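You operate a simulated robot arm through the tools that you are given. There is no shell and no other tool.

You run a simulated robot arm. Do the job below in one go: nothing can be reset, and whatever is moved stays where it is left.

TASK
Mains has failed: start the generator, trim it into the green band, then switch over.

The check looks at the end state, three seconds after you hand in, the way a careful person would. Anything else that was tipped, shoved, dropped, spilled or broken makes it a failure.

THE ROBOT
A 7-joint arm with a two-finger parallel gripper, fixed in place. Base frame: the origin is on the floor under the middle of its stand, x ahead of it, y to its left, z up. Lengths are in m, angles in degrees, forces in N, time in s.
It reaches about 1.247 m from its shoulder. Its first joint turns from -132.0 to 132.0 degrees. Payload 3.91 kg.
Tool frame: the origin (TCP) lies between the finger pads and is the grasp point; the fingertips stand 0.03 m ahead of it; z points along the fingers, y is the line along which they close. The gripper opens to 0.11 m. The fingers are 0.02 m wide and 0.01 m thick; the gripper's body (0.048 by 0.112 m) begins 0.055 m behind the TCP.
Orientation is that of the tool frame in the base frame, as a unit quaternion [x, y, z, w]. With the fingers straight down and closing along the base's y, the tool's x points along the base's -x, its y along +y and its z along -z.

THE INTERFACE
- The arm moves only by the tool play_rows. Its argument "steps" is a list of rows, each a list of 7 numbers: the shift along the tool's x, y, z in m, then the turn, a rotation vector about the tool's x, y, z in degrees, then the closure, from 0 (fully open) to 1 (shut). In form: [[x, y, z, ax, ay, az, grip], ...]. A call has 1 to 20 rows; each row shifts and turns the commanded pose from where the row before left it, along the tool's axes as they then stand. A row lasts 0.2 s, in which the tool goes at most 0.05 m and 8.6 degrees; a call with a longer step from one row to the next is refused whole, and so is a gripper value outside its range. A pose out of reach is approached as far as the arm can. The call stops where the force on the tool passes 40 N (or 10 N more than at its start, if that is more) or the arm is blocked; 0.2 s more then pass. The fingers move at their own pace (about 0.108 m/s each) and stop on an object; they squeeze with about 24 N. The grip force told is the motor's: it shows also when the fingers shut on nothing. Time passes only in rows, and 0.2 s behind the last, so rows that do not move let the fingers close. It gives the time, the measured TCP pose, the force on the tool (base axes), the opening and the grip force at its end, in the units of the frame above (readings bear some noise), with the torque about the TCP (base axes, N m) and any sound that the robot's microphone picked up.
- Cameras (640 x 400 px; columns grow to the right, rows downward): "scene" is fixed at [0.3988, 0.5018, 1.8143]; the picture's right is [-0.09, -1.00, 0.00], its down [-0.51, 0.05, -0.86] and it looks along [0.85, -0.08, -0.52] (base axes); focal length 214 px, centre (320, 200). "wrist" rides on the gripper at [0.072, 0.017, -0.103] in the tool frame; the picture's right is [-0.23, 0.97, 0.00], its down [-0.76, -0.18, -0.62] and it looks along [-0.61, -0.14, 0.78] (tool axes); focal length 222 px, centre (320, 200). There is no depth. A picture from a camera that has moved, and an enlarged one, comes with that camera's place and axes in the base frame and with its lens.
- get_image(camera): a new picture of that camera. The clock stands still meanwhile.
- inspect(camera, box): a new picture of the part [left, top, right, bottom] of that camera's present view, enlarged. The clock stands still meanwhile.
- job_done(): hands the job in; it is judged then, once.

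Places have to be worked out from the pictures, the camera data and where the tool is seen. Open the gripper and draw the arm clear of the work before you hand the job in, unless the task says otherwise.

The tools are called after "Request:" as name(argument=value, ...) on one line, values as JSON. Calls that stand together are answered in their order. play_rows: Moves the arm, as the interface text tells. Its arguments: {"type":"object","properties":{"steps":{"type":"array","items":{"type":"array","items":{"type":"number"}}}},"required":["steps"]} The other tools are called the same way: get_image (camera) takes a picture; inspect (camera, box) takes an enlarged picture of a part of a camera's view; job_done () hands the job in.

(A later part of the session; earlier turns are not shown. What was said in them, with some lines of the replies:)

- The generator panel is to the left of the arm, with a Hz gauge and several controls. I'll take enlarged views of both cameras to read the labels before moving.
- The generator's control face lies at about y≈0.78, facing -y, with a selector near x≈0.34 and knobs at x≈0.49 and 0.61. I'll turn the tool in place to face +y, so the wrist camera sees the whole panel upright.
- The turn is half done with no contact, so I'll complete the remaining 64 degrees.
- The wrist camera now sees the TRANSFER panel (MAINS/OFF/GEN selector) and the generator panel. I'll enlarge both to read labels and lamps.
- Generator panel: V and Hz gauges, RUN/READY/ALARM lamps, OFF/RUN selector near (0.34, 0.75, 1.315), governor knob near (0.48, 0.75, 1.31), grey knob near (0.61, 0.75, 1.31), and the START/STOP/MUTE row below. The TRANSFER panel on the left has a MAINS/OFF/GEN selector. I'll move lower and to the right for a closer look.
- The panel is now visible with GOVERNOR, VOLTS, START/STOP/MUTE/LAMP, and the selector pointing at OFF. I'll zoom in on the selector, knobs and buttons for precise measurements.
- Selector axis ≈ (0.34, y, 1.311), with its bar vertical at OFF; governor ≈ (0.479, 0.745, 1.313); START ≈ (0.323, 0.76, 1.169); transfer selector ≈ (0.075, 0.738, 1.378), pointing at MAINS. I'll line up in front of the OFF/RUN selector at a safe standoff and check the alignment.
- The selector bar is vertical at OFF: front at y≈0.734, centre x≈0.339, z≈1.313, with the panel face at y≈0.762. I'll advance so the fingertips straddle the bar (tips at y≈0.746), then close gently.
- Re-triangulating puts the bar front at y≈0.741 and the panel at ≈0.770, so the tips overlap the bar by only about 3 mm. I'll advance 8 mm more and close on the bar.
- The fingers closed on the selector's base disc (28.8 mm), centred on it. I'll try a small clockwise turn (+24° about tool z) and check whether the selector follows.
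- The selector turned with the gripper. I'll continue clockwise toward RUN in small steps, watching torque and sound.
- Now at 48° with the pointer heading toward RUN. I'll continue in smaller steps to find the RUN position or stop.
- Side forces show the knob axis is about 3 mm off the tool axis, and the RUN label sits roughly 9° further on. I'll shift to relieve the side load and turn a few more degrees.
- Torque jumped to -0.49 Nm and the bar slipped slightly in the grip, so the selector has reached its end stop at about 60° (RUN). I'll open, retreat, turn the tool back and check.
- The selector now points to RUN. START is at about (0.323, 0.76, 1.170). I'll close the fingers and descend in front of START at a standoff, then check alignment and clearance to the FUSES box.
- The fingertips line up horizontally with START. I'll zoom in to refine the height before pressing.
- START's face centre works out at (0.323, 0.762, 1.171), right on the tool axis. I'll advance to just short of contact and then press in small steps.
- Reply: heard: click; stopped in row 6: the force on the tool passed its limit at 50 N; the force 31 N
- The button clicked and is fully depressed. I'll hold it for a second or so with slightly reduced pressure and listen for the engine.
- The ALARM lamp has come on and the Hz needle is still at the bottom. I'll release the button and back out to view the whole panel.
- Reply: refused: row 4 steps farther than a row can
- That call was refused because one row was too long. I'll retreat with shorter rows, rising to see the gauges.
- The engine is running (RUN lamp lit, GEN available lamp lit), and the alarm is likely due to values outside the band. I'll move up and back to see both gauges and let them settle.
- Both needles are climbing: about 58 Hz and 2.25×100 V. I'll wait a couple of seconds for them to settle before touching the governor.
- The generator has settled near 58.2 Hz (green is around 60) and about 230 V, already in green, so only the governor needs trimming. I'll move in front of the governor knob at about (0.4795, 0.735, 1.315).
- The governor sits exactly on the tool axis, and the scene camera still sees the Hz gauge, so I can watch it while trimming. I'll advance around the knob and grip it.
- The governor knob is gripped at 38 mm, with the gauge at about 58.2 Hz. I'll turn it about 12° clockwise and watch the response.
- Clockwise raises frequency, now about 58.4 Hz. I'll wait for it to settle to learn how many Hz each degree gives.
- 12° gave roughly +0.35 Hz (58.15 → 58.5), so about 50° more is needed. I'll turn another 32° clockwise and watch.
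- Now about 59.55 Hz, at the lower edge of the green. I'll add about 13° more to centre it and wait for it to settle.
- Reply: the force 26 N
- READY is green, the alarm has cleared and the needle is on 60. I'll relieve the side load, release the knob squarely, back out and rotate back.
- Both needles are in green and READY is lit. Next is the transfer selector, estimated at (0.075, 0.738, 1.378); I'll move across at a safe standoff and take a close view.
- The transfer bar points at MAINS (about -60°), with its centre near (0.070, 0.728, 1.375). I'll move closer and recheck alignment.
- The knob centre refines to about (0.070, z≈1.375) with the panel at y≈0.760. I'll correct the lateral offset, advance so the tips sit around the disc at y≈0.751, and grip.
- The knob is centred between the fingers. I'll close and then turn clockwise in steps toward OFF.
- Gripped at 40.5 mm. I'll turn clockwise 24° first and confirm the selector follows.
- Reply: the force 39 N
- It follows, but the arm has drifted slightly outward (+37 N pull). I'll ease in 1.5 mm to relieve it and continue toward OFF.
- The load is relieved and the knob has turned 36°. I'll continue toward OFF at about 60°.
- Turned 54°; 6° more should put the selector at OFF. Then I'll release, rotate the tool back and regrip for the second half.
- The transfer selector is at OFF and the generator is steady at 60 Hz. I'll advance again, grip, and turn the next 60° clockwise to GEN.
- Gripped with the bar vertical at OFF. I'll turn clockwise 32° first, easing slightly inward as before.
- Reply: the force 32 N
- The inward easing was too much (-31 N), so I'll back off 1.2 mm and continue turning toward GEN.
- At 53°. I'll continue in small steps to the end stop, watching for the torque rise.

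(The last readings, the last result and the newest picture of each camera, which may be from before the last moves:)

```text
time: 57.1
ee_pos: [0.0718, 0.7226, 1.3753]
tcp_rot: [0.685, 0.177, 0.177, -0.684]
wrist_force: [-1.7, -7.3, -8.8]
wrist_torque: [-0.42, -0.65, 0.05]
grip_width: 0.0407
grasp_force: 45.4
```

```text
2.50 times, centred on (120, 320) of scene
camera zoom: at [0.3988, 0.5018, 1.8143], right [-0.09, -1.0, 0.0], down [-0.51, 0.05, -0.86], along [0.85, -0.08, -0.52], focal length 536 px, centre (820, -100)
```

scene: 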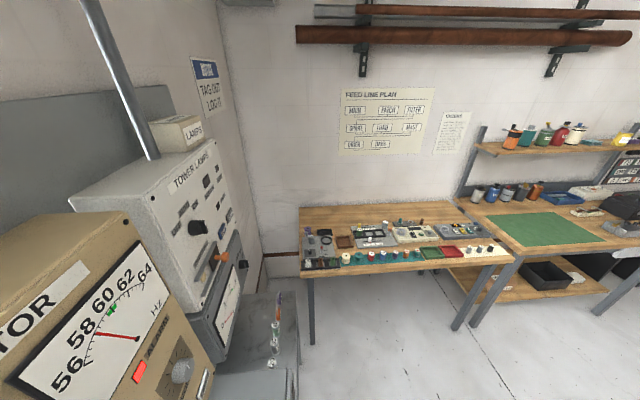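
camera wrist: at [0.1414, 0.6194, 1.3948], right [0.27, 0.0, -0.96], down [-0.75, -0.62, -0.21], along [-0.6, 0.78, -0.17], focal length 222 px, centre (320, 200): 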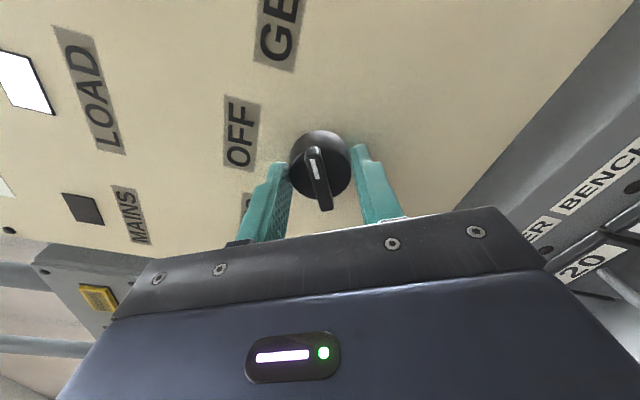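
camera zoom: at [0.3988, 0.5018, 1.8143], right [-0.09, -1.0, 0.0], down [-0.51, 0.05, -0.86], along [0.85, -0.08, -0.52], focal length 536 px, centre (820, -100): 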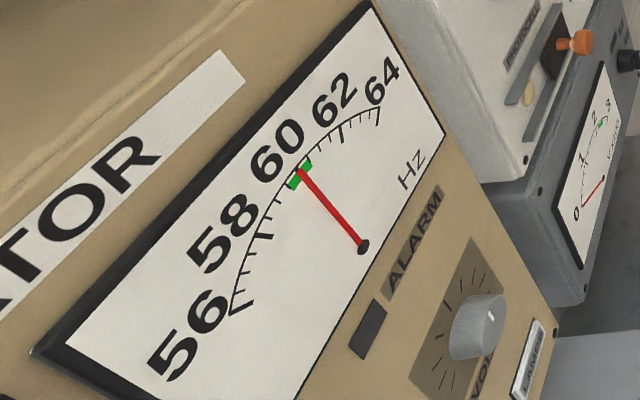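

The torque rise shows the selector is at its GEN stop, and the LOAD lamp has lit. I'll release, back out, rotate back and check the gauges under load.

Request:
play_rows(steps=[[0, 0, 0, 0, 0, -0.8, 1], [0, 0, 0, 0, 0, 0, 0.5], [0, 0, 0, 0, 0, 0, 0.3], [0, 0, 0, 0, 0, 0, 0.3], [0, 0, -0.03, 0, 0, 0, 0.3], [0, 0, -0.04, 0, 0, 0, 0.3], [0, 0, -0.04, 0, 0, -8, 0.3], [0, 0, -0.03, 0, 0, -8, 0.3], [0, 0, -0.03, 0, 0, -8, 0.3], [0, 0, -0.02, 0, 0, -8, 0.3], [0, 0, 0, 0, 0, -8, 0.1], [0, 0, 0, 0, 0, -8, 0], [0, 0, 0, 0, 0, -8, 0], [0, 0, 0, 0, 0, -4, 0]])

Request:
get_image(camera="wrist")

Request:
inspect(camera="wrist", box=[200, 0, 440, 160])

Request:
inspect(camera="scene", box=[40, 240, 200, 400])

```text
time: 60.1
ee_pos: [0.0709, 0.5319, 1.376]
tcp_rot: [0.501, 0.5, 0.498, -0.5]
wrist_force: [-0.1, -0.3, 0.6]
wrist_torque: [0.02, 0.0, 0.03]
grip_width: 0.1099
grasp_force: 0.0
```

```text
taken
camera wrist: at [0.0869, 0.4293, 1.4475], right [0.97, 0.0, -0.23], down [-0.18, -0.62, -0.76], along [-0.14, 0.78, -0.61], focal length 222 px, centre (320, 200)
```

wrist: 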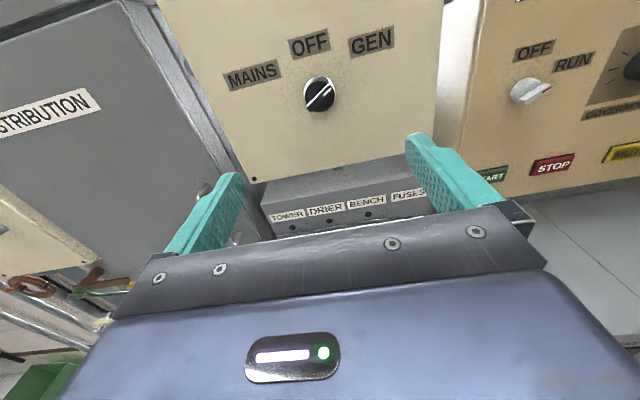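

```text
2.50 times, centred on (320, 80) of wrist
camera zoom: at [0.0869, 0.4293, 1.4475], right [0.97, 0.0, -0.23], down [-0.18, -0.62, -0.76], along [-0.14, 0.78, -0.61], focal length 555 px, centre (320, 500)
```

zoom: 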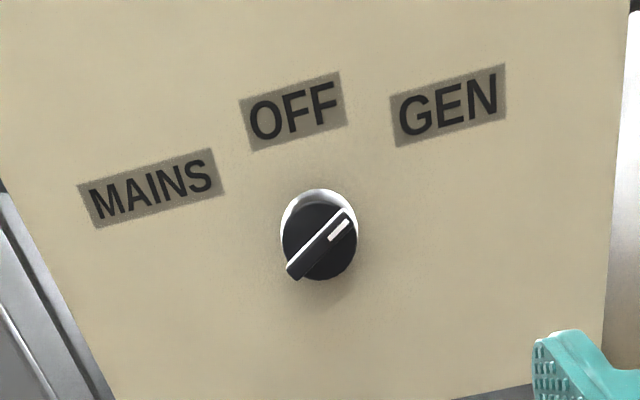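

```text
2.50 times, centred on (120, 320) of scene
camera zoom: at [0.3988, 0.5018, 1.8143], right [-0.09, -1.0, 0.0], down [-0.51, 0.05, -0.86], along [0.85, -0.08, -0.52], focal length 536 px, centre (820, -100)
```

zoom: 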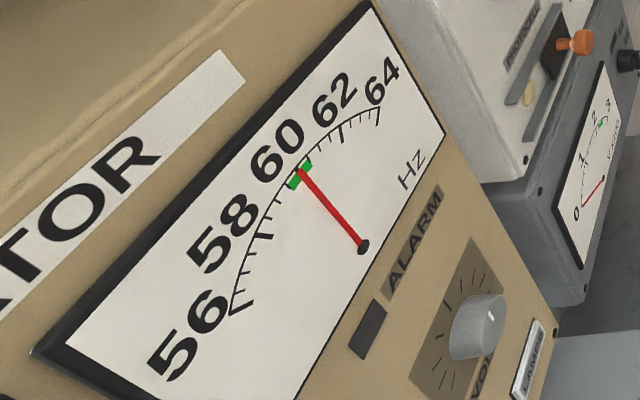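

The transfer selector points to GEN and the frequency is still at 60. I'll draw back to the overview pose, wait for things to settle, and check the lamps and gauges.

Request:
play_rows(steps=[[0.02, 0.035, -0.02, 0, 0, 0, 0], [0.02, 0.035, -0.02, 0, 0, 0, 0], [0.02, 0.035, -0.02, 0, 0, 0, 0], [0.02, 0.035, -0.02, 0, 0, 0, 0], [0.02, 0.035, -0.02, 0, 0, 0, 0], [0.02, 0.035, -0.01, 0, 0, 0, 0], [0.02, 0.035, 0, 0, 0, 0, 0], [0, 0.035, 0, 0, 0, 0, 0], [0, 0, 0, 0, 0, 0, 0], [0, 0, 0, 0, 0, 0, 0], [0, 0, 0, 0, 0, 0, 0], [0, 0, 0, 0, 0, 0, 0]])

Request:
get_image(camera="wrist")

Request:
inspect(camera="wrist", box=[50, 0, 310, 200])

Request:
inspect(camera="wrist", box=[240, 0, 560, 200])

Request:
get_image(camera="scene")

```text
time: 62.7
ee_pos: [0.3498, 0.4223, 1.5151]
tcp_rot: [0.502, 0.499, 0.498, -0.5]
wrist_force: [-0.2, -1.2, 0.3]
wrist_torque: [0.0, -0.01, -0.03]
grip_width: 0.1101
grasp_force: 0.1
```

```text
taken
camera wrist: at [0.3664, 0.3192, 1.5877], right [0.97, 0.0, -0.23], down [-0.18, -0.62, -0.76], along [-0.14, 0.78, -0.61], focal length 222 px, centre (320, 200)
```

wrist: 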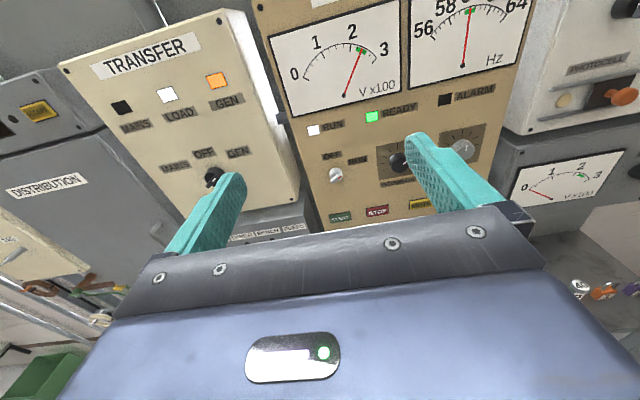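

```text
2.00 times, centred on (180, 100) of wrist
camera zoom: at [0.3664, 0.3192, 1.5877], right [0.97, 0.0, -0.23], down [-0.18, -0.62, -0.76], along [-0.14, 0.78, -0.61], focal length 444 px, centre (600, 400)
```

zoom: 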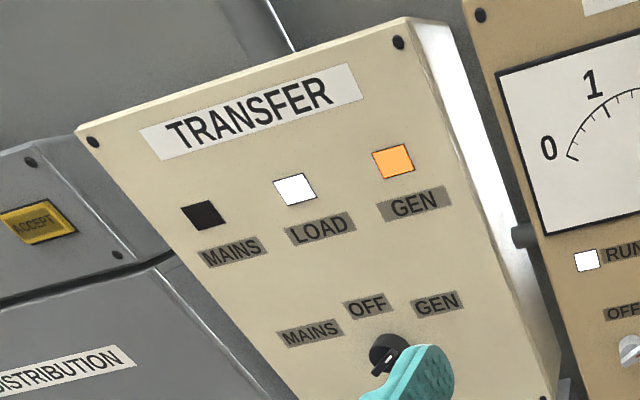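

```text
2.00 times, centred on (400, 100) of wrist
camera zoom: at [0.3664, 0.3192, 1.5877], right [0.97, 0.0, -0.23], down [-0.18, -0.62, -0.76], along [-0.14, 0.78, -0.61], focal length 444 px, centre (160, 400)
```

zoom: 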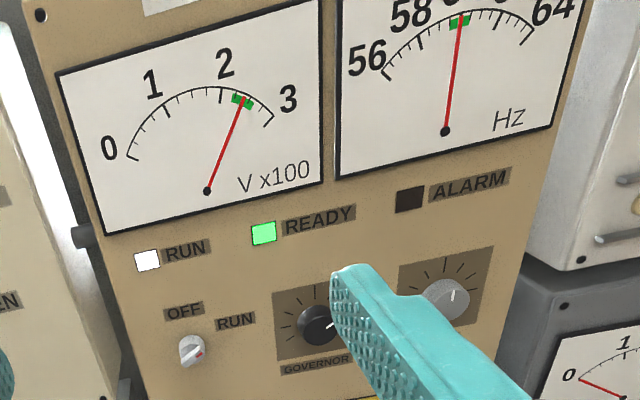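

```text
taken
```

scene: 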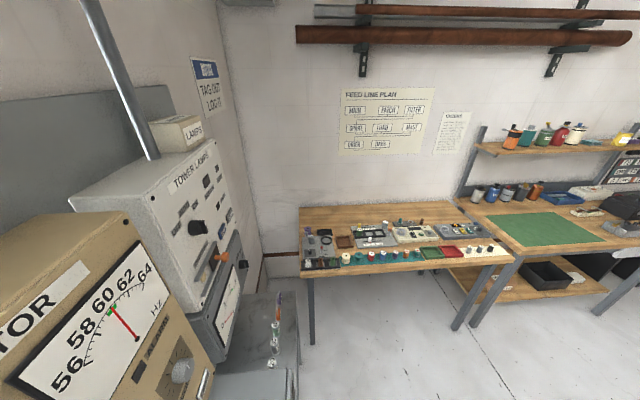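

LOAD and GEN lamps are lit, READY is green and the alarm is off. I'll wait a few more seconds and zoom in on both gauges to make sure they hold in the green under load.

Request:
play_rows(steps=[[0, 0, 0, 0, 0, 0, 0], [0, 0, 0, 0, 0, 0, 0], [0, 0, 0, 0, 0, 0, 0], [0, 0, 0, 0, 0, 0, 0], [0, 0, 0, 0, 0, 0, 0], [0, 0, 0, 0, 0, 0, 0], [0, 0, 0, 0, 0, 0, 0], [0, 0, 0, 0, 0, 0, 0], [0, 0, 0, 0, 0, 0, 0], [0, 0, 0, 0, 0, 0, 0], [0, 0, 0, 0, 0, 0, 0], [0, 0, 0, 0, 0, 0, 0], [0, 0, 0, 0, 0, 0, 0], [0, 0, 0, 0, 0, 0, 0], [0, 0, 0, 0, 0, 0, 0], [0, 0, 0, 0, 0, 0, 0], [0, 0, 0, 0, 0, 0, 0], [0, 0, 0, 0, 0, 0, 0], [0, 0, 0, 0, 0, 0, 0], [0, 0, 0, 0, 0, 0, 0]])

Request:
inspect(camera="wrist", box=[270, 0, 410, 110])

Request:
inspect(camera="scene", box=[40, 240, 200, 400])

Request:
inspect(camera="wrist", box=[300, 90, 500, 220])

Request:
get_image(camera="wrist")

```text
time: 66.9
ee_pos: [0.3488, 0.4226, 1.5161]
tcp_rot: [0.501, 0.5, 0.498, -0.501]
wrist_force: [-0.1, 1.1, 0.2]
wrist_torque: [-0.01, -0.01, 0.02]
grip_width: 0.1102
grasp_force: 0.2
```

```text
3.64 times, centred on (340, 55) of wrist
camera zoom: at [0.3664, 0.3192, 1.5877], right [0.97, 0.0, -0.23], down [-0.18, -0.62, -0.76], along [-0.14, 0.78, -0.61], focal length 808 px, centre (247, 727)
```

zoom: 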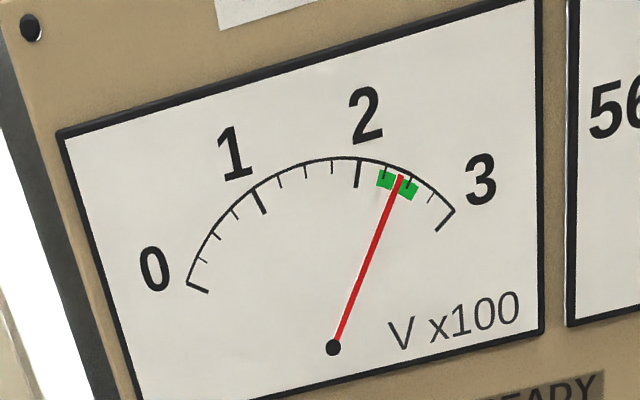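

```text
2.50 times, centred on (120, 320) of scene
camera zoom: at [0.3988, 0.5018, 1.8143], right [-0.09, -1.0, 0.0], down [-0.51, 0.05, -0.86], along [0.85, -0.08, -0.52], focal length 536 px, centre (820, -100)
```

zoom: 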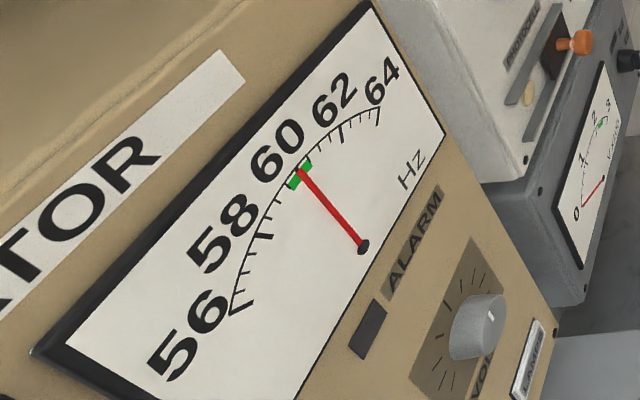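

```text
3.08 times, centred on (400, 155) of wrist
camera zoom: at [0.3664, 0.3192, 1.5877], right [0.97, 0.0, -0.23], down [-0.18, -0.62, -0.76], along [-0.14, 0.78, -0.61], focal length 684 px, centre (74, 338)
```

zoom: 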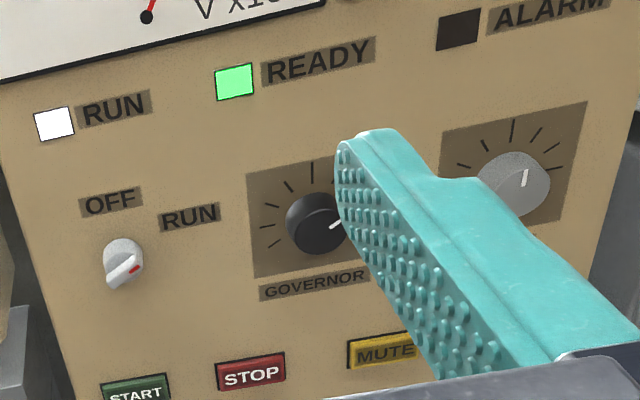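

```text
taken
camera wrist: at [0.3664, 0.3192, 1.5877], right [0.97, 0.0, -0.23], down [-0.18, -0.62, -0.76], along [-0.14, 0.78, -0.61], focal length 222 px, centre (320, 200)
```

wrist: 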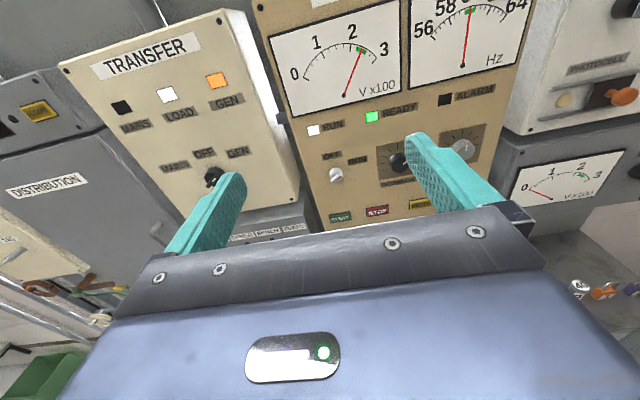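

Everything holds steady: 60 Hz and about 240 V mid-green, READY and LOAD lit, no alarm. I'll shift left a little to check the small display beside the distribution cabinet before handing in.

Request:
play_rows(steps=[[0, -0.04, -0.01, 0, 0, 0, 0], [0, -0.04, -0.01, 0, 0, 0, 0], [0, -0.04, -0.01, 0, 0, 0, 0], [0, 0, 0, 0, 0, 0, 0]])

Request:
get_image(camera="wrist")

Request:
inspect(camera="wrist", box=[0, 0, 320, 200])

```text
time: 67.9
ee_pos: [0.2312, 0.3931, 1.5164]
tcp_rot: [0.502, 0.499, 0.499, -0.5]
wrist_force: [-0.2, -1.1, 0.1]
wrist_torque: [0.0, 0.01, -0.01]
grip_width: 0.11
grasp_force: 0.0
```

```text
taken
camera wrist: at [0.247, 0.2899, 1.5881], right [0.97, 0.0, -0.23], down [-0.18, -0.62, -0.76], along [-0.14, 0.78, -0.61], focal length 222 px, centre (320, 200)
```

wrist: 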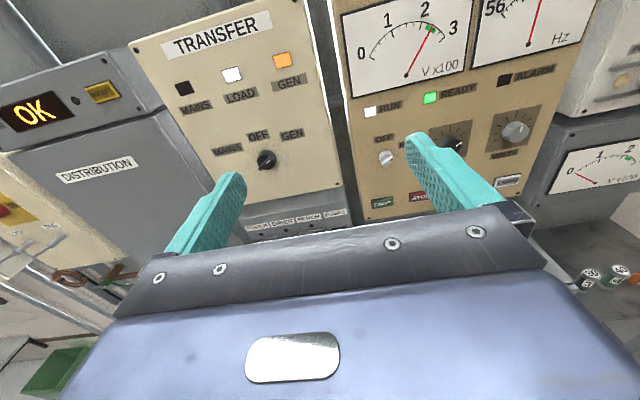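

```text
2.00 times, centred on (160, 100) of wrist
camera zoom: at [0.247, 0.2899, 1.5881], right [0.97, 0.0, -0.23], down [-0.18, -0.62, -0.76], along [-0.14, 0.78, -0.61], focal length 444 px, centre (640, 400)
```

zoom: 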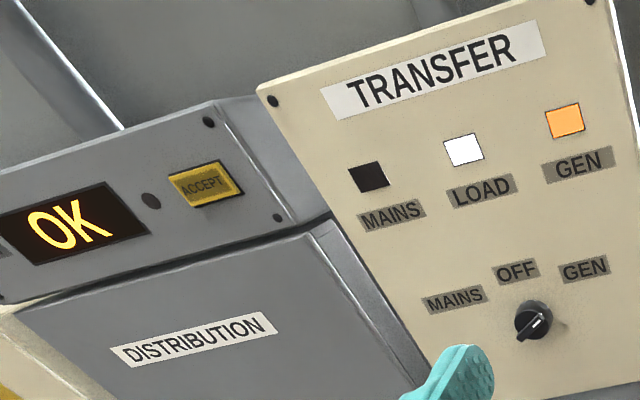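

The display reads OK, the transfer selector is on GEN with LOAD and GEN lit, READY is green, and both meters are in the green. The gripper is open and clear of the panels, so I'm handing in.

Request:
job_done()

```text
The job is handed in.
```

The generator is running and carrying the load, and I handed the job in with the transfer switch on GEN.

- **Start:** I turned the OFF/RUN selector to RUN and pressed START once. The RUN lamp came on. The ALARM lamp lit while the frequency was low.
- **Trim:** It settled at about 58.2 Hz, so I turned the governor clockwise until the needle sat on 60 Hz. Voltage settled at about 240 V, in the middle of its green band, so I left the VOLTS knob alone. READY turned green and the alarm cleared.
- **Switch over:** I turned the transfer selector from MAINS through OFF to GEN. The LOAD and GEN lamps are lit.

I watched both meters for several seconds under load and they stayed in the green with no alarm. I moved nothing else, and the arm is clear of the panels with the gripper open.
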